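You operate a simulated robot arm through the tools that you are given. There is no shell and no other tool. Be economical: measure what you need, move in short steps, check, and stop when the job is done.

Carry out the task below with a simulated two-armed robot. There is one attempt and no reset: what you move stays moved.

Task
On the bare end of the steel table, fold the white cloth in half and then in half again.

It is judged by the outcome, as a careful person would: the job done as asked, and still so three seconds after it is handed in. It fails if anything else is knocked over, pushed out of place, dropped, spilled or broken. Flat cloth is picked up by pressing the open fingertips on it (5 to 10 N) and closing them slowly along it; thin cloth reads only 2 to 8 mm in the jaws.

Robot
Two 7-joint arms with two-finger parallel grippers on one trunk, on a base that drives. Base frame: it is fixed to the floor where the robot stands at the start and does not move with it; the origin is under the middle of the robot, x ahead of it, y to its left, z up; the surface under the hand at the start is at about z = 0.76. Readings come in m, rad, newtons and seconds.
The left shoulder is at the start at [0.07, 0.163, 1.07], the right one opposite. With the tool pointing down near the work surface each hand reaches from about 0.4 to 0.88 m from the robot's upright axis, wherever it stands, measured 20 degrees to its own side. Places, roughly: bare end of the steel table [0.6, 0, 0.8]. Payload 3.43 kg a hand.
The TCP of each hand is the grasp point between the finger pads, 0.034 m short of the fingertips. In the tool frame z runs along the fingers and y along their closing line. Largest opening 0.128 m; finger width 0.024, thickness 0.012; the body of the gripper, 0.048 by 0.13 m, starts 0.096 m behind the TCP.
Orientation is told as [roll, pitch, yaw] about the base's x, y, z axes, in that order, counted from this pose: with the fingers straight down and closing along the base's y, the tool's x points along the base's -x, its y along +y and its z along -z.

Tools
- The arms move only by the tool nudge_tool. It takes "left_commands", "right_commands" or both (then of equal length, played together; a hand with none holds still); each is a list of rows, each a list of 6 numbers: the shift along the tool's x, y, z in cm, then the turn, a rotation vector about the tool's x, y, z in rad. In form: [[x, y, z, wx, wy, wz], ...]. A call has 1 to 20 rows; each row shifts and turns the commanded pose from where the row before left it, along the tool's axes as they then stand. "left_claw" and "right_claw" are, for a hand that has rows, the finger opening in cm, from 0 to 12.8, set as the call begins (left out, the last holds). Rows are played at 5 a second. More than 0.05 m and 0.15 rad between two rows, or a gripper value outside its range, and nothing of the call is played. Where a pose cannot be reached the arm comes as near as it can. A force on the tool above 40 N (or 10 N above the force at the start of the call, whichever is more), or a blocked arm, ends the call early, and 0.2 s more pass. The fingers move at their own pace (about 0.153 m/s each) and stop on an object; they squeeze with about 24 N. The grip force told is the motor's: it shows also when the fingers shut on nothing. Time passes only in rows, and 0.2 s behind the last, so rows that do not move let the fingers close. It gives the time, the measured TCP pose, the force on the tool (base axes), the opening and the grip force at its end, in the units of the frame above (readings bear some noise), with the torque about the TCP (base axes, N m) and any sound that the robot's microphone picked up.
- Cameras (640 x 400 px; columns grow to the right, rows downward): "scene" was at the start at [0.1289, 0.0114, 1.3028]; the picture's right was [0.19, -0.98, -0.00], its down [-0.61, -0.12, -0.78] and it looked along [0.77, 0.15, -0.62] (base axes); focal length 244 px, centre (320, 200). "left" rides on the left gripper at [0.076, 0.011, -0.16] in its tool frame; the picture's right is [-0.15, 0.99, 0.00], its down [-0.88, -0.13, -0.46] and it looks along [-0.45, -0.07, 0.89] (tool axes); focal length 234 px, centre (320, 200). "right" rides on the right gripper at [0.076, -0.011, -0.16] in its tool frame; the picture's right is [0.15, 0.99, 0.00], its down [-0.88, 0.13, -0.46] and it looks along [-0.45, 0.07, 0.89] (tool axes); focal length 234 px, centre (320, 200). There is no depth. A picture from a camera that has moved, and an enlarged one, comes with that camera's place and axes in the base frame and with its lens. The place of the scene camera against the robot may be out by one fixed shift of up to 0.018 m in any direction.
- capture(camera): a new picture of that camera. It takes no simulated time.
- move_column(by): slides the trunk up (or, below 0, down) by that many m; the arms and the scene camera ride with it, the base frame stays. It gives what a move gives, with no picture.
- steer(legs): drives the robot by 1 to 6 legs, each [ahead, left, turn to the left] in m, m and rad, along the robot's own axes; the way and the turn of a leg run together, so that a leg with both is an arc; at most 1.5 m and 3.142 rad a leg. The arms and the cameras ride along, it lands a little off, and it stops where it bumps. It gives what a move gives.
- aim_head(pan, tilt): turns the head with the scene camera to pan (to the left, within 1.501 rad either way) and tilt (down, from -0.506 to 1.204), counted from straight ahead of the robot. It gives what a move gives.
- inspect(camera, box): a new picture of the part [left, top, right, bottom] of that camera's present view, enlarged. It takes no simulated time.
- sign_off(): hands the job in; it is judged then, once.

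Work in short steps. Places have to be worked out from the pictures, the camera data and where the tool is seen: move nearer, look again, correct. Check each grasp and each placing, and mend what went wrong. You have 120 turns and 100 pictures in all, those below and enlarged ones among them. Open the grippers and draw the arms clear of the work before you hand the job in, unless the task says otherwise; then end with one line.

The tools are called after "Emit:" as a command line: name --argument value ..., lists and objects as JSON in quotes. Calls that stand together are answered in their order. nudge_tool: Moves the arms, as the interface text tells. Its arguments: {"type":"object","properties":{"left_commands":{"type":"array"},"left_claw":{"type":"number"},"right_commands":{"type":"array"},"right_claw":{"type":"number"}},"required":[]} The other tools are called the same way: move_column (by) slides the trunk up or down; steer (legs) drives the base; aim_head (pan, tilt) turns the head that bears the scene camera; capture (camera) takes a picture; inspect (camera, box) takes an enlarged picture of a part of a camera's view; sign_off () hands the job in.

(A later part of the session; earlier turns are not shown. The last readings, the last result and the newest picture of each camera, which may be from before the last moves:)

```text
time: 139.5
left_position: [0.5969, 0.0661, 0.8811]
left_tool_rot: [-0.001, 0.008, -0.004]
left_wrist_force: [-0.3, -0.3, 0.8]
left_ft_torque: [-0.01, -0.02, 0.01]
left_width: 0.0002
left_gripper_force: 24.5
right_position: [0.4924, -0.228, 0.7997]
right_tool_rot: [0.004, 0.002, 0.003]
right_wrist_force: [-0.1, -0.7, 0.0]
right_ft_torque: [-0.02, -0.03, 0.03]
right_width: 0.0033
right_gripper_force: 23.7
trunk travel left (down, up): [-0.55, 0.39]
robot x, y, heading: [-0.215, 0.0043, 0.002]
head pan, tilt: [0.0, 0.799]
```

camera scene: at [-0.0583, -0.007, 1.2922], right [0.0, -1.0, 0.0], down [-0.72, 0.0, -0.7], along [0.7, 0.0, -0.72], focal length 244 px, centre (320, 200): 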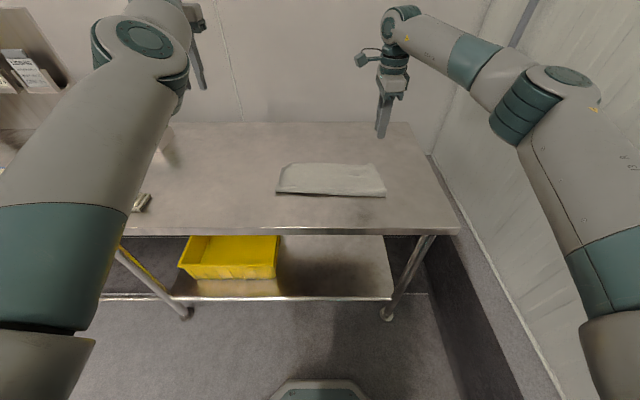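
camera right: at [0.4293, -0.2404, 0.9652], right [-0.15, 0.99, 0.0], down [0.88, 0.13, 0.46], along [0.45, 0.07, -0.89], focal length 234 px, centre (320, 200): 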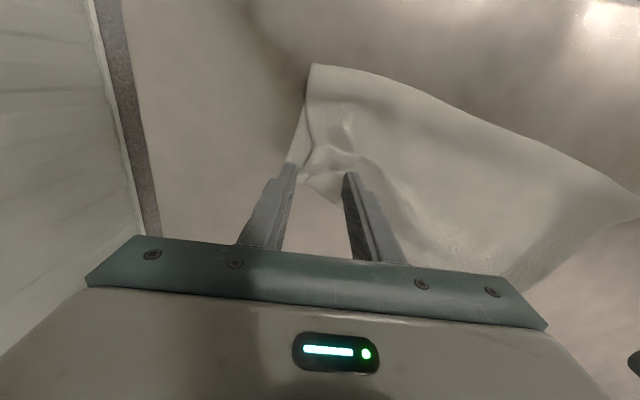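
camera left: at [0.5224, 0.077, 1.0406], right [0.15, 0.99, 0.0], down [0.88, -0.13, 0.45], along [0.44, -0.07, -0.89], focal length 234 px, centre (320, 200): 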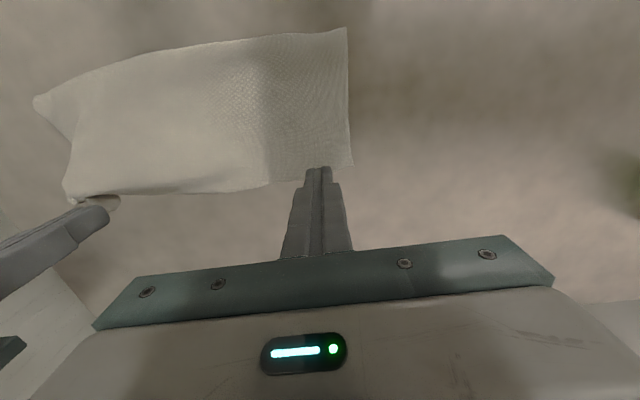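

Gripped at 3.3 mm. I'll lift it up and back above the desired crease position and look.

Emit:
nudge_tool --right_commands '[[0, 0, -1.2, 0, 0, 0], [0, 0, -1.2, 0, 0, 0], [0.6, 0, -1.2, 0, 0, 0], [0.8, 0, -1.2, 0, 0, 0], [0.9, 0, -1.2, 0, 0, 0], [0.9, 0, -1.2, 0, 0, 0], [0.9, 0, -1.2, 0, 0, 0], [0.9, 0, -1.0, 0, 0, 0], [0.9, 0, -0.6, 0, 0, 0], [0.9, 0, 0, 0, 0, 0], [0, 0, 0, 0, 0, 0]]'

Emit:
inspect --camera "scene" --box '[230, 100, 430, 230]'

```text
time: 141.9
left_position: [0.5964, 0.0662, 0.8812]
left_tool_rot: [-0.004, 0.008, -0.004]
left_wrist_force: [0.1, -1.3, 0.0]
left_ft_torque: [0.04, 0.02, -0.03]
left_width: 0.0
left_gripper_force: 23.7
right_position: [0.424, -0.2289, 0.8995]
right_tool_rot: [0.003, 0.002, 0.006]
right_wrist_force: [0.1, 0.5, 0.3]
right_ft_torque: [0.02, 0.01, -0.03]
right_width: 0.0028
right_gripper_force: 24.0
trunk travel left (down, up): [-0.55, 0.39]
robot x, y, heading: [-0.2199, -0.0022, 0.002]
head pan, tilt: [0.0, 0.799]
```

```text
3.08 times, centred on (330, 165) of scene
camera zoom: at [-0.0931, -0.0057, 1.2922], right [0.0, -1.0, 0.0], down [-0.72, 0.0, -0.7], along [0.7, 0.0, -0.72], focal length 752 px, centre (289, 308)
```

zoom: 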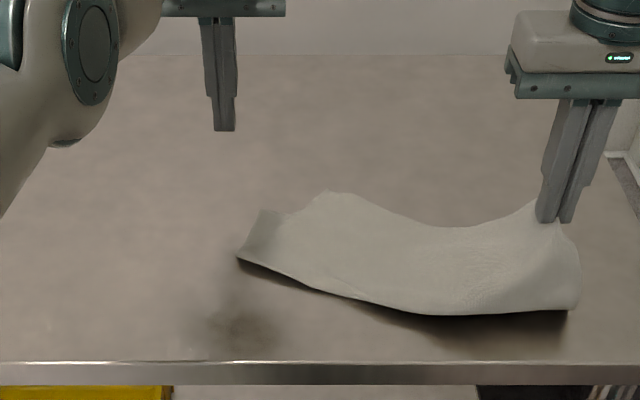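

The crease has rolled back to about x 0.40 at the right end, as wanted. I'll arc the corner forward and down onto the lower corner.

Emit:
nudge_tool --right_commands '[[-0.8, 0, 0.5, 0, 0, 0], [-0.8, 0, 0.7, 0, 0, 0], [-0.9, 0, 0.9, 0, 0, 0], [-0.9, -0.1, 1.0, 0, 0, 0], [-0.8, -0.2, 1.1, 0, 0, 0], [-0.7, 0, 1.2, 0, 0, 0], [-0.6, 0, 1.3, 0, 0, 0], [-0.5, 0, 1.3, 0, 0, 0], [0, 0, 1.2, 0, 0, 0], [0, 0, 0.5, 0, 0, 0], [0, 0, 0, 0, 0, 0]]'

Emit:
capture --camera "right"

```text
time: 144.3
left_position: [0.596, 0.0656, 0.8792]
left_tool_rot: [-0.002, 0.007, -0.003]
left_wrist_force: [-0.1, 1.0, 0.4]
left_ft_torque: [0.01, -0.03, -0.02]
left_width: 0.0
left_gripper_force: 24.2
right_position: [0.4838, -0.2306, 0.8007]
right_tool_rot: [0.003, 0.002, 0.005]
right_wrist_force: [0.2, 0.7, -0.1]
right_ft_torque: [0.02, 0.03, 0.01]
right_width: 0.003
right_gripper_force: 24.2
trunk travel left (down, up): [-0.55, 0.39]
robot x, y, heading: [-0.2191, -0.002, -0.003]
head pan, tilt: [0.0, 0.799]
```

```text
20 pictures are left
camera right: at [0.408, -0.2439, 0.9609], right [-0.15, 0.99, 0.0], down [0.88, 0.13, 0.46], along [0.45, 0.07, -0.89], focal length 234 px, centre (320, 200)
```

right: 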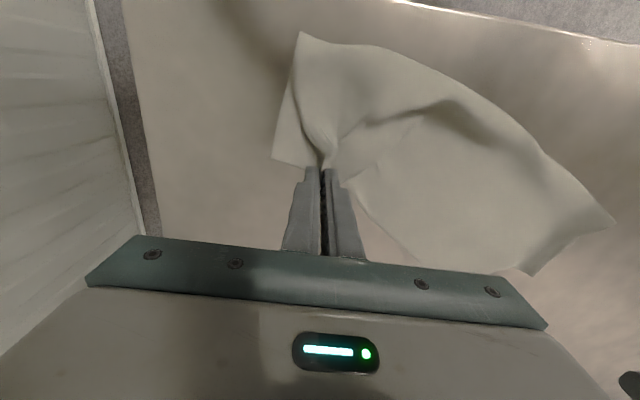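

The lower layer was dragged along, so a clean re-hang is the best mend. The right hand already holds one corner, and I need the left arm usable. I'll try to unwind it by moving it up, outward, back, and in again.

Emit:
nudge_tool --left_commands '[[0, 2, -4, 0, 0, 0], [0, 2, -4, 0, 0, 0], [0, 2, -4, 0, 0, 0], [0, 4.5, -2, 0, 0, 0], [0, 4.8, 0, 0, 0, 0], [0, 4.8, 0, 0, 0, 0], [0, 4.8, 0, 0, 0, 0], [0, 4.8, 0, 0, 0, 0], [4.8, 0, 0, 0, 0, 0], [4.8, 0, 0, 0, 0, 0], [4.8, 0, 0, 0, 0, 0], [4.8, 0, 0, 0, 0, 0], [4.8, 0, 0, 0, 0, 0], [4.8, 0, 0, 0, 0, 0], [0, 0, 0, 0, 0, 0]]'

```text
time: 147.5
left_position: [0.5494, 0.4177, 1.0873]
left_tool_rot: [-0.003, 0.013, -0.005]
left_wrist_force: [-0.3, -0.6, 0.7]
left_ft_torque: [-0.01, -0.02, -0.01]
left_width: 0.0
left_gripper_force: 24.1
left hand out of reach, approached as far as the arm can: row 3, 8, 9, 10, 11, 12, 13, 14
right_position: [0.4835, -0.2299, 0.8015]
right_tool_rot: [0.003, 0.001, 0.003]
right_wrist_force: [-0.3, 0.9, 0.0]
right_ft_torque: [0.01, 0.03, -0.01]
right_width: 0.003
right_gripper_force: 23.6
trunk travel left (down, up): [-0.55, 0.39]
robot x, y, heading: [-0.2184, -0.0007, -0.002]
head pan, tilt: [0.0, 0.799]
```

The left elbow seems to have passed through straight and bent the wrong way. I'll stretch the arm upward to full length, then draw it inward so it can bend back the right way.

Emit:
nudge_tool --left_commands '[[0, 0, -4.5, 0, 0, 0], [0, 0, -4.5, 0, 0, 0], [0, 0, -4.5, 0, 0, 0], [0, 0, -4.5, 0, 0, 0], [0, 0, -4.5, 0, 0, 0], [0, 0, -4.5, 0, 0, 0], [0, 0, -4.5, 0, 0, 0], [0, 0, -4.5, 0, 0, 0], [0, 0, -4.5, 0, 0, 0], [4, 0, 0, 0, 0, 0], [4, 0, 0, 0, 0, 0], [4, 0, 0, 0, 0, 0], [4, 0, 0, 0, 0, 0], [4, 0, 4, 0, 0, 0], [4, 0, 4, 0, 0, 0], [4, 0, 4, 0, 0, 0], [0, 0, 4, 0, 0, 0], [0, 0, 4, 0, 0, 0], [0, 0, 0, 0, 0, 0]]'

Emit:
capture --camera "scene"

```text
refused: row 14 steps farther than a row can; nothing moved
```

```text
19 pictures are left
camera scene: at [-0.0931, -0.0058, 1.2922], right [0.0, -1.0, 0.0], down [-0.72, 0.0, -0.7], along [0.7, 0.0, -0.72], focal length 244 px, centre (320, 200)
```

scene: 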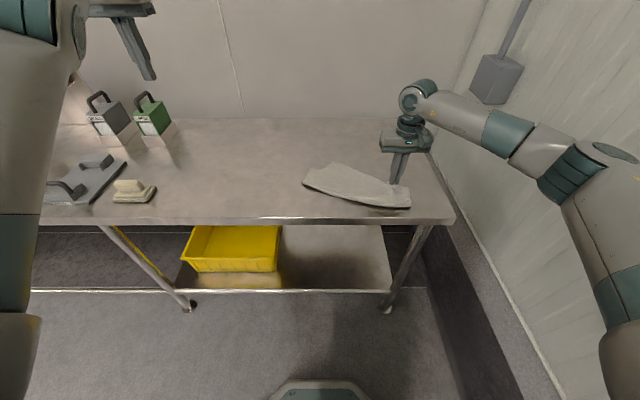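

A row was too large, so I'll repeat with smaller diagonal steps.

Emit:
nudge_tool --left_commands '[[0, 0, -4.5, 0, 0, 0], [0, 0, -4.5, 0, 0, 0], [0, 0, -4.5, 0, 0, 0], [0, 0, -4.5, 0, 0, 0], [0, 0, -4.5, 0, 0, 0], [0, 0, -4.5, 0, 0, 0], [0, 0, -4.5, 0, 0, 0], [0, 0, -4.5, 0, 0, 0], [0, 0, -4.5, 0, 0, 0], [4, 0, 0, 0, 0, 0], [4, 0, 0, 0, 0, 0], [4, 0, 0, 0, 0, 0], [4, 0, 0, 0, 0, 0], [3, 0, 3, 0, 0, 0], [3, 0, 3, 0, 0, 0], [3, 0, 3, 0, 0, 0], [0, 0, 4, 0, 0, 0], [0, 0, 4, 0, 0, 0], [0, 0, 0, 0, 0, 0]]'

```text
time: 151.5
left_position: [0.1997, 0.3591, 1.1167]
left_tool_rot: [-0.001, 0.007, -0.004]
left_wrist_force: [-0.1, 0.3, 0.0]
left_ft_torque: [0.01, -0.01, 0.03]
left_width: 0.0
left_gripper_force: 24.1
left hand out of reach, approached as far as the arm can: row 1, 2, 3, 4, 5, 6, 7, 8, 9
right_position: [0.4853, -0.2321, 0.8011]
right_tool_rot: [0.004, 0.002, 0.004]
right_wrist_force: [-0.4, 0.1, -0.6]
right_ft_torque: [-0.01, -0.01, 0.01]
right_width: 0.0033
right_gripper_force: 24.1
trunk travel left (down, up): [-0.55, 0.39]
robot x, y, heading: [-0.2172, -0.0002, 0.001]
head pan, tilt: [0.0, 0.799]
```

The left arm has unwound. I'll bring it over the cloth's left end and look with its camera.

Emit:
nudge_tool --left_commands '[[-3.4, -3.0, 1, 0, 0, 0], [-3.4, -3.0, 1, 0, 0, 0], [-3.4, -3.0, 1, 0, 0, 0], [-3.4, -3.0, 1, 0, 0, 0], [-3.4, -3.0, 2, 0, 0, 0], [-3.4, -3.0, 2, 0, 0, 0], [-3.4, -3.0, 2, 0, 0, 0], [-3.4, -3.0, 2, 0, 0, 0], [-3.4, -3.0, 2, 0, 0, 0], [-3.4, -3.0, 2, 0, 0, 0], [0, 0, 2, 0, 0, 0], [0, 0, 0, 0, 0, 0]]' --left_claw 3

Emit:
capture --camera "left"

```text
time: 154.1
left_position: [0.5415, 0.0595, 0.9295]
left_tool_rot: [-0.002, 0.009, -0.004]
left_wrist_force: [-0.5, -0.1, -0.8]
left_ft_torque: [0.06, -0.01, 0.0]
left_width: 0.0299
left_gripper_force: 0.1
right_position: [0.4836, -0.2316, 0.8015]
right_tool_rot: [0.003, 0.003, 0.004]
right_wrist_force: [0.1, -0.1, -0.1]
right_ft_torque: [0.01, -0.03, 0.02]
right_width: 0.0029
right_gripper_force: 23.7
trunk travel left (down, up): [-0.55, 0.39]
robot x, y, heading: [-0.2169, -0.0003, -0.001]
head pan, tilt: [0.0, 0.799]
```

```text
18 pictures are left
camera left: at [0.4674, 0.0696, 1.0895], right [0.15, 0.99, 0.0], down [0.88, -0.13, 0.45], along [0.44, -0.07, -0.89], focal length 234 px, centre (320, 200)
```

left: 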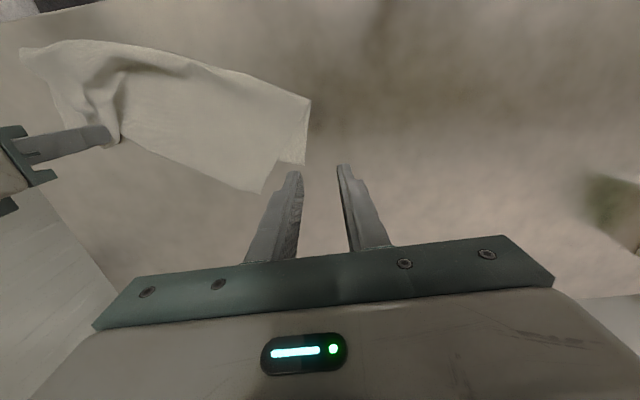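

The top layer's far-left corner A is near (0.604,-0.047), with its edge turned about -0.57 rad. I'll move the left hand there with matching yaw and go down to just above contact.

Emit:
nudge_tool --left_commands '[[-0.9, -3, 0, 0, 0, 0], [-0.9, -3, 0, 0, 0, 0], [-0.9, -3, 0, 0, 0, 0], [-0.9, -3.05, 0, 0, 0, 0], [0, 0, 2.5, 0, 0, 0.143], [0, 0, 2.5, 0, 0, 0.143], [0, 0, 2.5, 0, 0, 0.143], [0, 0, 2.5, 0, 0, 0.141], [0, 0, 2.0, 0, 0, 0], [0, 0, 0.9, 0, 0, 0], [0, 0, 0, 0, 0, 0]]'

Emit:
capture --camera "left"

```text
time: 156.5
left_position: [0.5639, -0.0355, 0.7991]
left_tool_rot: [-0.007, 0.006, -0.574]
left_wrist_force: [-0.3, 0.5, 0.4]
left_ft_torque: [0.0, -0.03, -0.02]
left_width: 0.0302
left_gripper_force: 0.1
left hand out of reach, approached as far as the arm can: row 3, 4
right_position: [0.4838, -0.2302, 0.8013]
right_tool_rot: [0.003, 0.002, 0.003]
right_wrist_force: [-0.2, -0.6, 0.1]
right_ft_torque: [-0.02, 0.03, 0.03]
right_width: 0.0029
right_gripper_force: 24.1
trunk travel left (down, up): [-0.55, 0.39]
robot x, y, heading: [-0.2155, -0.0018, 0.001]
head pan, tilt: [0.0, 0.799]
```

```text
17 pictures are left
camera left: at [0.5081, 0.0142, 0.9589], right [0.66, 0.75, -0.01], down [0.67, -0.59, 0.45], along [0.34, -0.3, -0.89], focal length 234 px, centre (320, 200)
```

left: 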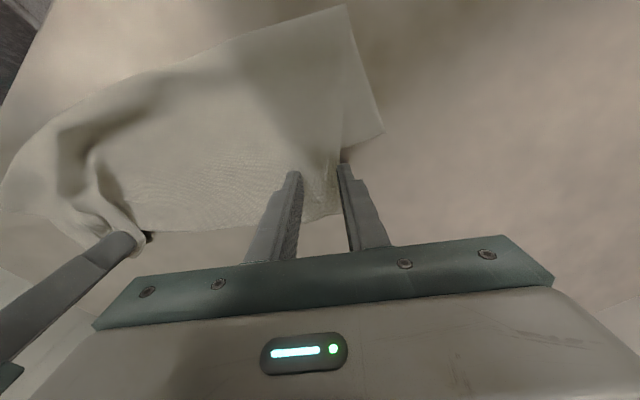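

Corner A is confirmed at (0.609,-0.049). I need 2.8 cm further out and 1.4 cm inward, so I'll raise slightly, shift, and press.

Emit:
nudge_tool --left_commands '[[0, 0, -1, 0, 0, 0], [-1.4, -0.7, 0, 0, 0, 0], [-1.4, -0.7, 0, 0, 0, 0], [0, 0, 0.9, 0, 0, 0], [0, 0, 0.3, 0, 0, 0], [0, 0, 0.2, 0, 0, 0], [0, 0, 0, 0, 0, 0]]'

```text
time: 158.1
left_position: [0.5629, -0.0398, 0.7952]
left_tool_rot: [-0.005, 0.004, -0.572]
left_wrist_force: [0.5, -0.6, 4.2]
left_ft_torque: [0.03, -0.03, 0.03]
left_width: 0.03
left_gripper_force: 0.1
left hand out of reach, approached as far as the arm can: row 2, 3
right_position: [0.4848, -0.2314, 0.8022]
right_tool_rot: [0.003, -0.002, 0.004]
right_wrist_force: [0.9, -0.4, -0.7]
right_ft_torque: [0.0, -0.01, -0.01]
right_width: 0.003
right_gripper_force: 23.8
trunk travel left (down, up): [-0.55, 0.39]
robot x, y, heading: [-0.2167, -0.0001, -0.004]
head pan, tilt: [0.0, 0.799]
```

That is out of reach. I'll lift the left, drive the base 5 cm forward and 4 cm right, return the right hand to where it was, and place the left at (0.58,-0.062).

Emit:
nudge_tool --left_commands '[[0, 0, -2, 0, 0, 0], [0, 0, -1, 0, 0, 0]]'

Emit:
steer --legs '[[0.05, -0.04, 0]]'

Emit:
nudge_tool --left_commands '[[1.2, 0, 0, 0, 0, 0], [1.2, 0, 0, 0, 0, 0], [1.2, 0, 0, 0, 0, 0], [0, 0, 0, 0, 0, 0]]' --right_commands '[[1.6, 1.3, 0, 0, 0, 0], [1.6, 1.3, 0, 0, 0, 0], [1.6, 1.3, 0, 0, 0, 0], [0, 0, 0, 0, 0, 0]]'

Emit:
capture --camera "left"

```text
time: 158.7
left_position: [0.5636, -0.0397, 0.8229]
left_tool_rot: [-0.008, 0.005, -0.573]
left_wrist_force: [0.0, 0.3, 0.4]
left_ft_torque: [0.01, 0.02, 0.0]
left_width: 0.0301
left_gripper_force: 0.0
right_position: [0.4847, -0.2315, 0.8012]
right_tool_rot: [0.004, 0.003, 0.003]
right_wrist_force: [-0.6, -0.5, 1.4]
right_ft_torque: [-0.01, 0.01, 0.0]
right_width: 0.0029
right_gripper_force: 23.9
trunk travel left (down, up): [-0.55, 0.39]
robot x, y, heading: [-0.2184, -0.0002, -0.0]
head pan, tilt: [0.0, 0.799]
```

```text
time: 159.7
left_position: [0.6116, -0.0811, 0.8235]
left_tool_rot: [-0.007, 0.008, -0.572]
left_wrist_force: [0.3, -0.2, 0.3]
left_ft_torque: [0.0, 0.03, -0.04]
left_width: 0.03
left_gripper_force: 0.1
right_position: [0.5336, -0.2717, 0.799]
right_tool_rot: [0.003, 0.001, 0.003]
right_wrist_force: [0.7, -0.3, -0.8]
right_ft_torque: [0.05, 0.06, -0.03]
right_width: 0.0029
right_gripper_force: 24.0
trunk travel left (down, up): [-0.55, 0.39]
robot x, y, heading: [-0.1722, -0.0391, -0.003]
head pan, tilt: [0.0, 0.799]
```

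```text
time: 160.7
left_position: [0.5802, -0.0616, 0.8235]
left_tool_rot: [-0.008, 0.007, -0.572]
left_wrist_force: [-0.1, -0.1, 0.1]
left_ft_torque: [0.01, 0.0, 0.0]
left_width: 0.0302
left_gripper_force: 0.1
right_position: [0.485, -0.2324, 0.8022]
right_tool_rot: [0.004, 0.003, 0.003]
right_wrist_force: [-0.7, -0.2, 0.0]
right_ft_torque: [0.02, 0.02, 0.02]
right_width: 0.0028
right_gripper_force: 24.1
trunk travel left (down, up): [-0.55, 0.39]
robot x, y, heading: [-0.1706, -0.0409, 0.006]
head pan, tilt: [0.0, 0.799]
```

```text
16 pictures are left
camera left: at [0.5249, -0.0113, 0.9836], right [0.66, 0.75, -0.01], down [0.67, -0.59, 0.45], along [0.34, -0.3, -0.89], focal length 234 px, centre (320, 200)
```

left: 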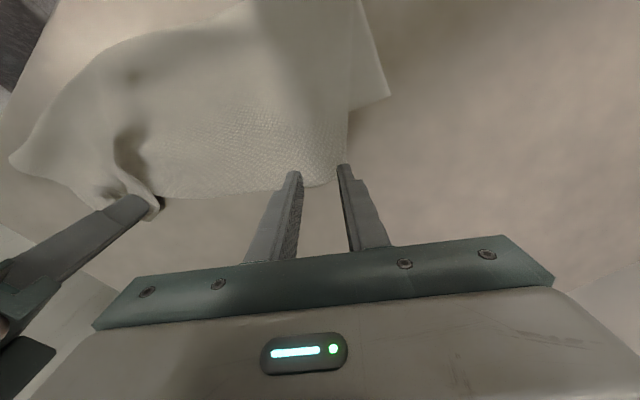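

The left hand is now properly placed relative to A, so I'll lower and press.

Emit:
nudge_tool --left_commands '[[0, 0, 1.2, 0, 0, 0], [0, 0, 1.2, 0, 0, 0], [0, 0, 0.3, 0, 0, 0], [0, 0, 0.2, 0, 0, 0], [0, 0, 0.1, 0, 0, 0], [0, 0, 0, 0, 0, 0]]'

```text
time: 162.1
left_position: [0.5804, -0.0613, 0.7964]
left_tool_rot: [-0.005, 0.003, -0.571]
left_wrist_force: [1.4, 0.0, 5.1]
left_ft_torque: [0.05, -0.07, -0.01]
left_width: 0.0301
left_gripper_force: 0.0
right_position: [0.4849, -0.2329, 0.8017]
right_tool_rot: [0.004, 0.003, 0.004]
right_wrist_force: [-0.3, 1.1, 0.1]
right_ft_torque: [0.0, 0.0, -0.01]
right_width: 0.0031
right_gripper_force: 23.7
trunk travel left (down, up): [-0.55, 0.39]
robot x, y, heading: [-0.1739, -0.0427, 0.003]
head pan, tilt: [0.0, 0.799]
```

I'll press to about 13 N and close stepwise.

Emit:
nudge_tool --left_commands '[[0, 0, 0.12, 0, 0, 0], [0, 0, 0, 0, 0, 0]]'

Emit:
nudge_tool --left_commands '[[0, 0, 0.02, 0, 0, 0]]' --left_claw 2.5

Emit:
nudge_tool --left_commands '[[0, 0, 0, 0, 0, 0]]' --left_claw 2.0

Emit:
nudge_tool --left_commands '[[0, 0, 0, 0, 0, 0]]' --left_claw 1.5

Emit:
nudge_tool --left_commands '[[0, 0, 0, 0, 0, 0]]' --left_claw 1.0

Emit:
nudge_tool --left_commands '[[0, 0, 0, 0, 0, 0], [0, 0, 0, 0, 0, 0], [0, 0, 0, 0, 0, 0]]' --left_claw 0

```text
time: 162.7
left_position: [0.5811, -0.0609, 0.7947]
left_tool_rot: [-0.005, 0.004, -0.572]
left_wrist_force: [1.9, -1.0, 11.0]
left_ft_torque: [0.06, -0.16, 0.0]
left_width: 0.0301
left_gripper_force: 0.7
right_position: [0.4837, -0.232, 0.8035]
right_tool_rot: [0.005, 0.0, 0.002]
right_wrist_force: [-0.6, -0.3, 0.0]
right_ft_torque: [0.03, -0.04, -0.01]
right_width: 0.0027
right_gripper_force: 23.5
trunk travel left (down, up): [-0.55, 0.39]
robot x, y, heading: [-0.1703, -0.042, -0.001]
head pan, tilt: [0.0, 0.799]
```

```text
time: 163.1
left_position: [0.5794, -0.0614, 0.7959]
left_tool_rot: [-0.005, 0.001, -0.574]
left_wrist_force: [-2.7, 0.0, 18.3]
left_ft_torque: [0.06, -0.03, -0.01]
left_width: 0.0235
left_gripper_force: 0.0
right_position: [0.4837, -0.231, 0.8033]
right_tool_rot: [0.004, -0.001, 0.004]
right_wrist_force: [1.5, 0.6, 0.4]
right_ft_torque: [-0.03, -0.01, 0.0]
right_width: 0.003
right_gripper_force: 23.7
trunk travel left (down, up): [-0.55, 0.39]
robot x, y, heading: [-0.173, -0.0394, -0.002]
head pan, tilt: [0.0, 0.799]
```

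```text
time: 163.5
left_position: [0.5801, -0.0604, 0.7953]
left_tool_rot: [-0.006, 0.002, -0.576]
left_wrist_force: [0.7, -0.6, 20.6]
left_ft_torque: [0.03, -0.08, 0.03]
left_width: 0.0182
left_gripper_force: 0.1
right_position: [0.4827, -0.2323, 0.8028]
right_tool_rot: [0.003, 0.0, 0.002]
right_wrist_force: [0.4, 0.7, 1.1]
right_ft_torque: [-0.02, 0.01, -0.01]
right_width: 0.0032
right_gripper_force: 24.0
trunk travel left (down, up): [-0.55, 0.39]
robot x, y, heading: [-0.1712, -0.0423, -0.004]
head pan, tilt: [0.0, 0.799]
```

```text
time: 163.9
left_position: [0.5804, -0.061, 0.7957]
left_tool_rot: [-0.004, 0.002, -0.573]
left_wrist_force: [0.6, -0.8, 22.0]
left_ft_torque: [0.01, -0.12, -0.02]
left_width: 0.0131
left_gripper_force: 0.1
right_position: [0.4839, -0.2319, 0.8045]
right_tool_rot: [0.004, -0.004, 0.004]
right_wrist_force: [-0.6, 0.5, -0.3]
right_ft_torque: [0.04, 0.02, 0.03]
right_width: 0.0029
right_gripper_force: 23.7
trunk travel left (down, up): [-0.55, 0.39]
robot x, y, heading: [-0.1714, -0.0435, 0.001]
head pan, tilt: [0.0, 0.799]
```

```text
time: 164.3
left_position: [0.5796, -0.0608, 0.7956]
left_tool_rot: [-0.005, 0.003, -0.572]
left_wrist_force: [0.0, -0.2, 23.7]
left_ft_torque: [-0.04, -0.14, 0.0]
left_width: 0.008
left_gripper_force: 0.0
right_position: [0.4841, -0.2325, 0.8039]
right_tool_rot: [0.004, -0.001, 0.002]
right_wrist_force: [0.0, -0.2, -0.5]
right_ft_torque: [-0.02, 0.01, 0.03]
right_width: 0.003
right_gripper_force: 24.5
trunk travel left (down, up): [-0.55, 0.39]
robot x, y, heading: [-0.1692, -0.0382, -0.002]
head pan, tilt: [0.0, 0.799]
```

```text
time: 165.1
left_position: [0.5802, -0.062, 0.7951]
left_tool_rot: [-0.006, 0.003, -0.572]
left_wrist_force: [1.6, -0.9, 25.5]
left_ft_torque: [-0.06, -0.13, 0.02]
left_width: 0.0025
left_gripper_force: 24.1
right_position: [0.4828, -0.2335, 0.8046]
right_tool_rot: [0.004, -0.001, 0.002]
right_wrist_force: [0.4, 0.2, 0.7]
right_ft_torque: [0.03, -0.03, -0.01]
right_width: 0.0028
right_gripper_force: 24.4
trunk travel left (down, up): [-0.55, 0.39]
robot x, y, heading: [-0.1707, -0.0415, 0.003]
head pan, tilt: [0.0, 0.799]
```

Both hands now hold the top edge (2.5 and 2.8 mm). I'll lift with the trunk so the cloth hangs, then square the hands.

Emit:
move_column --by 0.27

Emit:
nudge_tool --left_commands '[[0, 0, 0, 0, 0, -0.143], [0, 0, 0, 0, 0, -0.143], [0, 0, 0, 0, 0, -0.143], [0, 0, 0, 0, 0, -0.143], [1, 0.5, 0, 0, 0, 0], [1, 0.5, 0, 0, 0, 0], [1, 0.5, 0, 0, 0, 0], [1, 0.5, 0, 0, 0, 0], [0, 0, 0, 0, 0, 0]]' --right_commands '[[0, 0, 0, 0, 0, 0], [0, 0, 0, 0, 0, 0], [-1, 0, 0, 0, 0, 0], [-1, 0, 0, 0, 0, 0], [-1, 0, 0, 0, 0, 0], [-1, 0, 0, 0, 0, 0], [-1, 0, 0, 0, 0, 0], [-0.7, 0, 0, 0, 0, 0], [0, 0, 0, 0, 0, 0]]'

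Emit:
inspect --camera "scene" --box '[220, 60, 460, 240]'

```text
time: 167.8
left_position: [0.5816, -0.0619, 1.063]
left_tool_rot: [-0.008, 0.005, -0.572]
left_wrist_force: [0.4, -0.1, 0.1]
left_ft_torque: [-0.02, 0.02, 0.02]
left_width: 0.0023
left_gripper_force: 24.2
right_position: [0.4846, -0.2336, 1.0719]
right_tool_rot: [0.004, 0.0, 0.003]
right_wrist_force: [-0.4, 0.5, 0.1]
right_ft_torque: [0.01, 0.0, 0.04]
right_width: 0.003
right_gripper_force: 24.6
trunk travel left (down, up): [-0.82, 0.12]
robot x, y, heading: [-0.1682, -0.0426, 0.0]
head pan, tilt: [0.0, 0.799]
```

```text
time: 169.8
left_position: [0.5418, -0.0397, 1.0635]
left_tool_rot: [-0.001, 0.009, -0.002]
left_wrist_force: [-0.5, 0.0, 0.0]
left_ft_torque: [0.0, -0.01, -0.04]
left_width: 0.0022
left_gripper_force: 24.0
right_position: [0.5418, -0.2331, 1.0718]
right_tool_rot: [0.003, 0.002, 0.005]
right_wrist_force: [-0.3, -0.4, -1.1]
right_ft_torque: [-0.02, -0.04, -0.03]
right_width: 0.003
right_gripper_force: 23.5
trunk travel left (down, up): [-0.82, 0.12]
robot x, y, heading: [-0.1752, -0.0415, -0.002]
head pan, tilt: [0.0, 0.799]
```

```text
2.22 times, centred on (340, 150) of scene
camera zoom: at [-0.0447, -0.0466, 1.5622], right [0.0, -1.0, 0.0], down [-0.72, 0.0, -0.7], along [0.7, 0.0, -0.72], focal length 543 px, centre (276, 311)
```

zoom: 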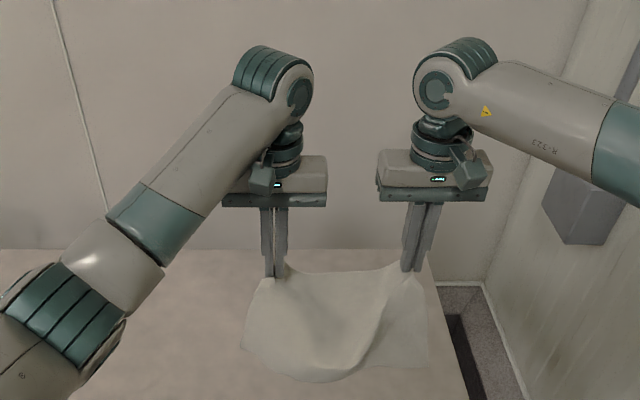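

The left arm looks normal again and the cloth hangs from both hands. I'll spread the hands until slightly taut and tilt the right by 0.7 rad as before.

Emit:
nudge_tool --left_commands '[[0, 0.8, -0.1, 0, 0, 0], [0, 0.8, -0.1, 0, 0, 0], [0, 0.8, -0.1, 0, 0, 0], [0, 0.8, -0.1, 0, 0, 0], [0, 0, -0.1, 0, 0, 0], [0, 0, -0.1, 0, 0, 0], [0, 0, 0, 0, 0, 0], [0, 0, 0, 0, 0, 0]]' --right_commands '[[0.3, 0, 0, 0, -0.1, 0], [0.3, 0, 0, 0, -0.1, 0], [0.3, 0, 0, 0, -0.1, 0], [0.3, 0, 0, 0, -0.1, 0], [0.3, 0, 0, 0, -0.1, 0], [0.3, 0, 0, 0, -0.1, 0], [0.3, 0, 0, 0, -0.1, 0], [0, 0, 0, 0, 0, 0]]'

Emit:
nudge_tool --left_commands '[[0, 0.5, 0, 0, 0, 0], [0, 0.5, 0, 0, 0, 0], [0, 0, 0, 0, 0, 0]]'

Emit:
inspect --camera "scene" --box '[220, 60, 460, 240]'

```text
time: 171.6
left_position: [0.5416, -0.0082, 1.0695]
left_tool_rot: [-0.002, 0.011, -0.002]
left_wrist_force: [-0.6, 0.6, 0.0]
left_ft_torque: [0.0, 0.0, 0.01]
left_width: 0.0026
left_gripper_force: 23.7
right_position: [0.5221, -0.2331, 1.0657]
right_tool_rot: [0.004, -0.699, 0.001]
right_wrist_force: [0.8, -1.2, -0.1]
right_ft_torque: [-0.02, -0.02, 0.05]
right_width: 0.003
right_gripper_force: 24.0
trunk travel left (down, up): [-0.82, 0.12]
robot x, y, heading: [-0.1702, -0.0409, 0.007]
head pan, tilt: [0.0, 0.799]
```

```text
time: 172.4
left_position: [0.544, 0.0016, 1.0685]
left_tool_rot: [-0.001, 0.006, -0.003]
left_wrist_force: [0.3, -1.4, -0.3]
left_ft_torque: [0.0, 0.0, -0.02]
left_width: 0.0023
left_gripper_force: 23.8
right_position: [0.5223, -0.2331, 1.0658]
right_tool_rot: [0.004, -0.697, 0.002]
right_wrist_force: [-0.1, -0.3, -1.4]
right_ft_torque: [0.0, -0.01, 0.0]
right_width: 0.0032
right_gripper_force: 24.0
trunk travel left (down, up): [-0.82, 0.12]
robot x, y, heading: [-0.1709, -0.0388, -0.003]
head pan, tilt: [0.0, 0.799]
```

```text
2.22 times, centred on (340, 150) of scene
camera zoom: at [-0.0449, -0.047, 1.5622], right [0.0, -1.0, 0.0], down [-0.72, 0.0, -0.7], along [0.7, 0.0, -0.72], focal length 543 px, centre (276, 311)
```

zoom: 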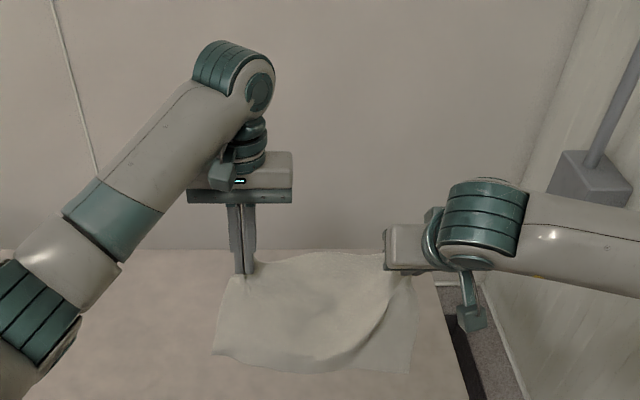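

It's slightly slack still. I'll spread another 1 cm, lower the right 1.5 cm to level the bottom edge, and then run the lay-down sequence that worked.

Emit:
nudge_tool --left_commands '[[0, 0.5, 0, 0, 0, 0], [0, 0.4, 0, 0, 0, 0], [0, 0, 0, 0, 0, 0]]' --right_commands '[[0.48, 0, 0.57, 0, 0, 0], [0.48, 0, 0.57, 0, 0, 0], [0, 0, 0, 0, 0, 0]]'

Emit:
steer --legs '[[0.08, 0.03, 0]]'

Emit:
move_column --by -0.052

Emit:
steer --legs '[[-0.04, 0, 0]]'

Emit:
move_column --by -0.015

Emit:
steer --legs '[[-0.025, 0, 0]]'

Emit:
move_column --by -0.015

Emit:
steer --legs '[[-0.02, 0, 0]]'

Emit:
inspect --camera "scene" --box '[220, 60, 460, 240]'

```text
time: 173.2
left_position: [0.5424, 0.0096, 1.0703]
left_tool_rot: [-0.002, 0.007, -0.002]
left_wrist_force: [-0.8, -1.1, -0.3]
left_ft_torque: [0.02, -0.04, 0.0]
left_width: 0.0025
left_gripper_force: 24.0
right_position: [0.5215, -0.2327, 1.0505]
right_tool_rot: [0.004, -0.698, 0.001]
right_wrist_force: [0.4, -0.6, 0.8]
right_ft_torque: [-0.01, -0.02, 0.01]
right_width: 0.0029
right_gripper_force: 23.6
trunk travel left (down, up): [-0.82, 0.12]
robot x, y, heading: [-0.1701, -0.0396, 0.0]
head pan, tilt: [0.0, 0.799]
```

```text
time: 174.3
left_position: [0.6203, 0.0398, 1.0697]
left_tool_rot: [-0.001, 0.007, -0.002]
left_wrist_force: [0.0, 0.1, 0.2]
left_ft_torque: [0.03, 0.0, -0.05]
left_width: 0.0025
left_gripper_force: 24.2
right_position: [0.6004, -0.2038, 1.0511]
right_tool_rot: [0.005, -0.7, 0.0]
right_wrist_force: [0.4, -0.2, 0.7]
right_ft_torque: [0.01, -0.02, -0.03]
right_width: 0.0032
right_gripper_force: 24.0
trunk travel left (down, up): [-0.82, 0.12]
robot x, y, heading: [-0.0898, -0.0127, -0.005]
head pan, tilt: [0.0, 0.799]
```

```text
time: 175.2
left_position: [0.6208, 0.0387, 1.0177]
left_tool_rot: [-0.003, 0.007, -0.002]
left_wrist_force: [-0.5, 0.1, 0.1]
left_ft_torque: [0.01, -0.04, -0.01]
left_width: 0.0025
left_gripper_force: 23.7
right_position: [0.599, -0.2037, 0.9991]
right_tool_rot: [0.003, -0.699, 0.004]
right_wrist_force: [0.0, -0.4, -0.2]
right_ft_torque: [0.01, -0.02, -0.01]
right_width: 0.0028
right_gripper_force: 24.2
trunk travel left (down, up): [-0.768, 0.172]
robot x, y, heading: [-0.0901, -0.0121, -0.005]
head pan, tilt: [0.0, 0.799]
```

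```text
time: 176.1
left_position: [0.5864, 0.0397, 1.0124]
left_tool_rot: [-0.002, 0.014, -0.003]
left_wrist_force: [0.2, 0.3, 0.1]
left_ft_torque: [0.02, 0.07, -0.03]
left_width: 0.0025
left_gripper_force: 23.8
right_position: [0.5639, -0.2051, 0.9947]
right_tool_rot: [0.003, -0.694, 0.0]
right_wrist_force: [0.2, 0.7, -0.3]
right_ft_torque: [0.03, 0.01, 0.04]
right_width: 0.0031
right_gripper_force: 24.2
trunk travel left (down, up): [-0.768, 0.172]
robot x, y, heading: [-0.1272, -0.0105, -0.004]
head pan, tilt: [0.0, 0.799]
```

```text
time: 176.7
left_position: [0.5813, 0.0394, 1.0022]
left_tool_rot: [-0.001, 0.007, -0.004]
left_wrist_force: [-0.9, 0.1, -0.6]
left_ft_torque: [0.0, -0.02, 0.02]
left_width: 0.0027
left_gripper_force: 24.3
right_position: [0.5603, -0.2049, 0.9837]
right_tool_rot: [0.003, -0.699, 0.001]
right_wrist_force: [0.3, -0.3, -0.4]
right_ft_torque: [-0.01, -0.04, 0.0]
right_width: 0.0028
right_gripper_force: 24.0
trunk travel left (down, up): [-0.753, 0.187]
robot x, y, heading: [-0.1259, -0.0109, -0.002]
head pan, tilt: [0.0, 0.799]
```

```text
time: 177.6
left_position: [0.5617, 0.0397, 0.998]
left_tool_rot: [-0.003, 0.012, -0.001]
left_wrist_force: [0.6, 0.6, -0.3]
left_ft_torque: [0.02, 0.04, -0.04]
left_width: 0.0023
left_gripper_force: 24.0
right_position: [0.5406, -0.2037, 0.9802]
right_tool_rot: [0.006, -0.694, -0.001]
right_wrist_force: [0.2, -0.2, -0.9]
right_ft_torque: [-0.01, 0.04, 0.01]
right_width: 0.0029
right_gripper_force: 23.7
trunk travel left (down, up): [-0.753, 0.187]
robot x, y, heading: [-0.1555, -0.0122, -0.005]
head pan, tilt: [0.0, 0.799]
```

```text
time: 178.2
left_position: [0.5594, 0.0403, 0.987]
left_tool_rot: [-0.001, 0.009, 0.0]
left_wrist_force: [0.2, -0.4, -0.2]
left_ft_torque: [0.0, -0.02, -0.01]
left_width: 0.0023
left_gripper_force: 24.1
right_position: [0.5386, -0.2043, 0.9676]
right_tool_rot: [0.004, -0.699, 0.0]
right_wrist_force: [0.3, 0.2, 0.3]
right_ft_torque: [0.02, 0.0, 0.01]
right_width: 0.0029
right_gripper_force: 24.3
trunk travel left (down, up): [-0.738, 0.202]
robot x, y, heading: [-0.153, -0.0138, -0.001]
head pan, tilt: [0.0, 0.799]
```

```text
time: 179.0
left_position: [0.5406, 0.0403, 0.9843]
left_tool_rot: [-0.002, 0.012, -0.002]
left_wrist_force: [-0.1, -0.3, 0.2]
left_ft_torque: [0.0, 0.02, -0.01]
left_width: 0.0024
left_gripper_force: 23.9
right_position: [0.5203, -0.2029, 0.966]
right_tool_rot: [0.002, -0.696, -0.001]
right_wrist_force: [0.3, 0.0, 0.4]
right_ft_torque: [0.01, 0.01, 0.04]
right_width: 0.0028
right_gripper_force: 23.6
trunk travel left (down, up): [-0.738, 0.202]
robot x, y, heading: [-0.1766, -0.0109, -0.007]
head pan, tilt: [0.0, 0.799]
```

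```text
2.22 times, centred on (340, 150) of scene
camera zoom: at [-0.0448, -0.017, 1.4797], right [0.0, -1.0, 0.0], down [-0.72, 0.0, -0.69], along [0.69, 0.0, -0.72], focal length 543 px, centre (276, 311)
```

zoom: 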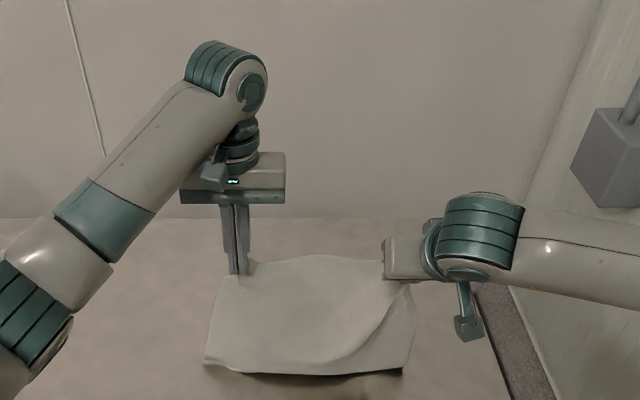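

The bottom is nearly straight, with only the left corner flaring a little. I'll tilt the left by 0.5 rad too, then continue laying to half height.

Emit:
nudge_tool --left_commands '[[0.3, 0, 0, 0, -0.1, 0], [0.3, 0, 0, 0, -0.1, 0], [0.3, 0, 0, 0, -0.1, 0], [0.3, 0, 0, 0, -0.1, 0], [0.3, 0, 0, 0, -0.1, 0], [0, 0, 0, 0, 0, 0]]'

Emit:
move_column --by -0.02

Emit:
steer --legs '[[-0.025, 0, 0]]'

Emit:
move_column --by -0.02

Emit:
steer --legs '[[-0.02, 0, 0]]'

Emit:
move_column --by -0.02

Emit:
steer --legs '[[-0.02, 0, 0]]'

Emit:
move_column --by -0.015

Emit:
inspect --camera "scene" --box '[220, 80, 460, 260]'

```text
time: 180.4
left_position: [0.5237, 0.0395, 0.9839]
left_tool_rot: [-0.001, -0.492, 0.001]
left_wrist_force: [-0.1, -0.2, -0.7]
left_ft_torque: [0.01, -0.03, -0.02]
left_width: 0.0023
left_gripper_force: 24.1
right_position: [0.5181, -0.2031, 0.9683]
right_tool_rot: [0.002, -0.698, 0.001]
right_wrist_force: [-0.8, 0.0, 0.3]
right_ft_torque: [-0.02, -0.03, -0.01]
right_width: 0.003
right_gripper_force: 24.3
trunk travel left (down, up): [-0.738, 0.202]
robot x, y, heading: [-0.1738, -0.0081, 0.001]
head pan, tilt: [0.0, 0.799]
```

```text
time: 181.0
left_position: [0.5236, 0.0396, 0.9633]
left_tool_rot: [-0.002, -0.493, 0.0]
left_wrist_force: [0.5, 0.2, 0.0]
left_ft_torque: [0.0, 0.03, -0.02]
left_width: 0.0024
left_gripper_force: 24.1
right_position: [0.5164, -0.2039, 0.9482]
right_tool_rot: [0.001, -0.697, 0.002]
right_wrist_force: [-0.4, -1.1, 1.1]
right_ft_torque: [-0.01, 0.03, 0.01]
right_width: 0.0028
right_gripper_force: 23.8
trunk travel left (down, up): [-0.718, 0.222]
robot x, y, heading: [-0.1738, -0.0093, -0.002]
head pan, tilt: [0.0, 0.799]
```

```text
time: 181.8
left_position: [0.5, 0.0399, 0.9602]
left_tool_rot: [-0.004, -0.488, -0.001]
left_wrist_force: [0.7, -0.1, -1.2]
left_ft_torque: [-0.02, 0.02, -0.02]
left_width: 0.0024
left_gripper_force: 24.2
right_position: [0.4954, -0.2036, 0.9448]
right_tool_rot: [0.004, -0.696, 0.001]
right_wrist_force: [0.3, -0.5, -0.4]
right_ft_torque: [0.0, 0.03, 0.01]
right_width: 0.003
right_gripper_force: 24.2
trunk travel left (down, up): [-0.718, 0.222]
robot x, y, heading: [-0.1992, -0.0115, -0.0]
head pan, tilt: [0.0, 0.799]
```

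```text
time: 182.5
left_position: [0.4982, 0.0408, 0.9425]
left_tool_rot: [-0.004, -0.492, 0.001]
left_wrist_force: [-0.1, 0.0, -0.3]
left_ft_torque: [0.0, 0.02, -0.02]
left_width: 0.0024
left_gripper_force: 24.0
right_position: [0.4917, -0.204, 0.9301]
right_tool_rot: [0.004, -0.701, 0.001]
right_wrist_force: [-0.2, -0.3, 0.5]
right_ft_torque: [-0.01, 0.0, 0.02]
right_width: 0.0032
right_gripper_force: 23.8
trunk travel left (down, up): [-0.698, 0.242]
robot x, y, heading: [-0.1989, -0.0111, -0.002]
head pan, tilt: [0.0, 0.799]
```

```text
time: 183.3
left_position: [0.4815, 0.0393, 0.9424]
left_tool_rot: [-0.003, -0.49, 0.0]
left_wrist_force: [0.0, -0.2, 0.1]
left_ft_torque: [-0.02, 0.07, -0.02]
left_width: 0.0022
left_gripper_force: 23.9
right_position: [0.4746, -0.2034, 0.9271]
right_tool_rot: [0.003, -0.697, 0.001]
right_wrist_force: [0.3, 0.1, 0.2]
right_ft_torque: [-0.01, 0.0, -0.01]
right_width: 0.003
right_gripper_force: 24.0
trunk travel left (down, up): [-0.698, 0.242]
robot x, y, heading: [-0.2156, -0.008, -0.003]
head pan, tilt: [0.0, 0.799]
```

```text
time: 184.0
left_position: [0.479, 0.0401, 0.9237]
left_tool_rot: [-0.004, -0.491, 0.0]
left_wrist_force: [0.7, 0.5, 0.5]
left_ft_torque: [0.02, -0.01, -0.04]
left_width: 0.0026
left_gripper_force: 24.4
right_position: [0.4737, -0.2033, 0.9087]
right_tool_rot: [0.003, -0.7, 0.002]
right_wrist_force: [-0.9, -0.2, 0.0]
right_ft_torque: [-0.02, -0.03, 0.04]
right_width: 0.003
right_gripper_force: 24.1
trunk travel left (down, up): [-0.678, 0.262]
robot x, y, heading: [-0.2133, -0.0094, -0.001]
head pan, tilt: [0.0, 0.799]
```

```text
time: 184.8
left_position: [0.4623, 0.0389, 0.9216]
left_tool_rot: [0.0, -0.489, -0.001]
left_wrist_force: [0.1, 0.1, -1.0]
left_ft_torque: [-0.05, 0.0, -0.02]
left_width: 0.0023
left_gripper_force: 23.8
right_position: [0.4558, -0.2034, 0.9066]
right_tool_rot: [0.002, -0.695, 0.003]
right_wrist_force: [-0.1, 0.7, -0.3]
right_ft_torque: [-0.02, 0.01, 0.02]
right_width: 0.0028
right_gripper_force: 24.1
trunk travel left (down, up): [-0.678, 0.262]
robot x, y, heading: [-0.2376, -0.0113, -0.003]
head pan, tilt: [0.0, 0.799]
```

```text
time: 185.4
left_position: [0.4606, 0.0405, 0.9079]
left_tool_rot: [-0.001, -0.491, 0.0]
left_wrist_force: [-0.9, -0.3, 0.6]
left_ft_torque: [0.0, 0.0, -0.01]
left_width: 0.0024
left_gripper_force: 23.7
right_position: [0.4532, -0.2034, 0.8936]
right_tool_rot: [0.003, -0.701, 0.002]
right_wrist_force: [-0.2, -0.7, -0.1]
right_ft_torque: [0.0, -0.03, 0.0]
right_width: 0.0031
right_gripper_force: 23.3
trunk travel left (down, up): [-0.663, 0.277]
robot x, y, heading: [-0.2346, -0.0108, -0.002]
head pan, tilt: [0.0, 0.799]
```

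```text
2.22 times, centred on (340, 170) of scene
camera zoom: at [-0.1131, -0.0167, 1.4054], right [0.0, -1.0, 0.0], down [-0.72, 0.0, -0.7], along [0.7, 0.0, -0.72], focal length 543 px, centre (276, 267)
```

zoom: 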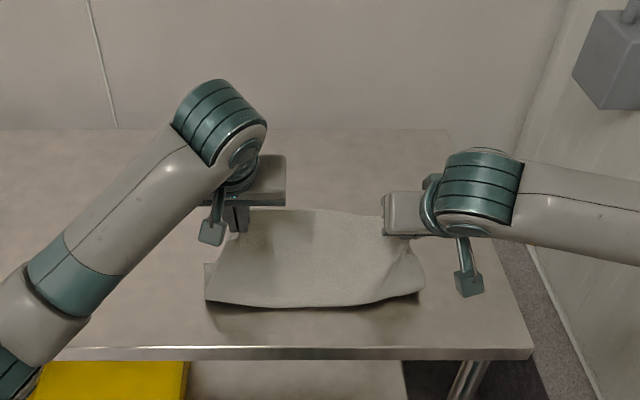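

I'd like to know where the free edge lies before closing the fold. I'll take a picture with the left hand camera.

Emit:
capture --camera "left"

```text
11 pictures are left
camera left: at [0.3179, 0.0504, 1.0129], right [0.13, 0.99, 0.07], down [0.56, -0.13, 0.82], along [0.82, -0.07, -0.57], focal length 234 px, centre (320, 200)
```

left: 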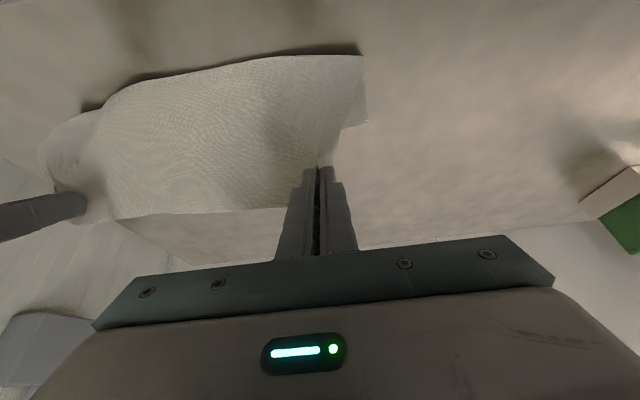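

The free corner D is at (0.519,0.103) and the crease at x 0.436, so only 8 cm of lower layer is laid so far. I'll back up 5 cm to take up the slack and roll the crease to about 0.39, then check.

Emit:
steer --legs '[[-0.05, 0, 0]]'

Emit:
capture --camera "left"

```text
time: 186.3
left_position: [0.4095, 0.0394, 0.9077]
left_tool_rot: [-0.001, -0.492, 0.001]
left_wrist_force: [-0.7, 0.3, 0.4]
left_ft_torque: [-0.03, -0.02, -0.01]
left_width: 0.0027
left_gripper_force: 23.9
right_position: [0.4038, -0.2045, 0.8939]
right_tool_rot: [0.005, -0.697, 0.001]
right_wrist_force: [0.0, -0.5, 1.0]
right_ft_torque: [0.01, 0.01, 0.0]
right_width: 0.0028
right_gripper_force: 23.4
trunk travel left (down, up): [-0.663, 0.277]
robot x, y, heading: [-0.2873, -0.0094, 0.001]
head pan, tilt: [0.0, 0.799]
```

```text
10 pictures are left
camera left: at [0.2674, 0.05, 1.0124], right [0.13, 0.99, 0.07], down [0.56, -0.13, 0.82], along [0.82, -0.07, -0.57], focal length 234 px, centre (320, 200)
```

left: 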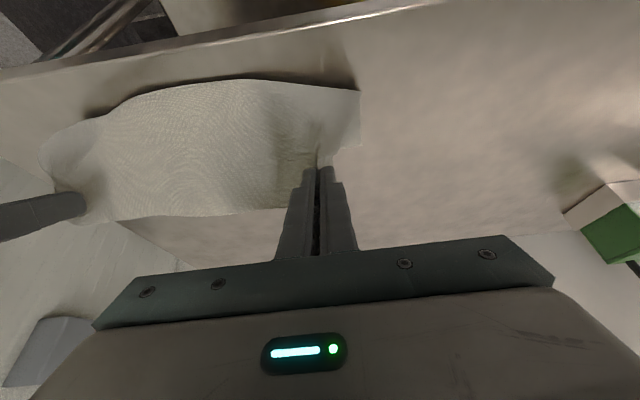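

The crease is at 0.422 and D at 0.511, so I'll back another 4 cm to lay more of the lower layer.

Emit:
steer --legs '[[-0.04, 0, 0]]'

Emit:
capture --camera "left"

```text
time: 187.2
left_position: [0.3727, 0.0384, 0.9064]
left_tool_rot: [-0.002, -0.49, -0.002]
left_wrist_force: [0.3, 0.1, 0.6]
left_ft_torque: [0.0, 0.0, -0.01]
left_width: 0.0022
left_gripper_force: 23.9
right_position: [0.3658, -0.204, 0.8921]
right_tool_rot: [0.004, -0.698, -0.001]
right_wrist_force: [0.6, 1.0, -0.6]
right_ft_torque: [0.04, -0.01, 0.01]
right_width: 0.003
right_gripper_force: 24.0
trunk travel left (down, up): [-0.663, 0.277]
robot x, y, heading: [-0.3281, -0.0094, -0.008]
head pan, tilt: [0.0, 0.799]
```

```text
9 pictures are left
camera left: at [0.2309, 0.0496, 1.0116], right [0.13, 0.99, 0.07], down [0.56, -0.13, 0.82], along [0.82, -0.07, -0.57], focal length 234 px, centre (320, 200)
```

left: 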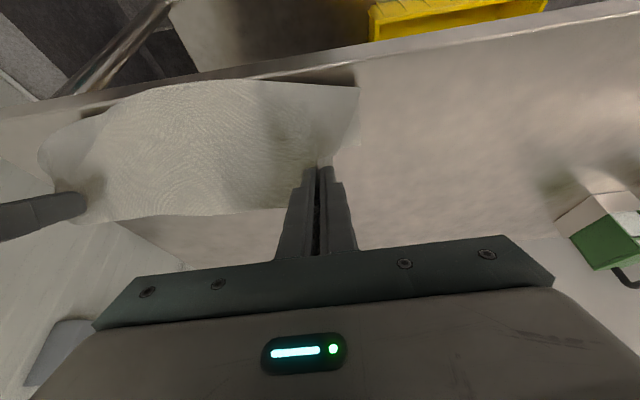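

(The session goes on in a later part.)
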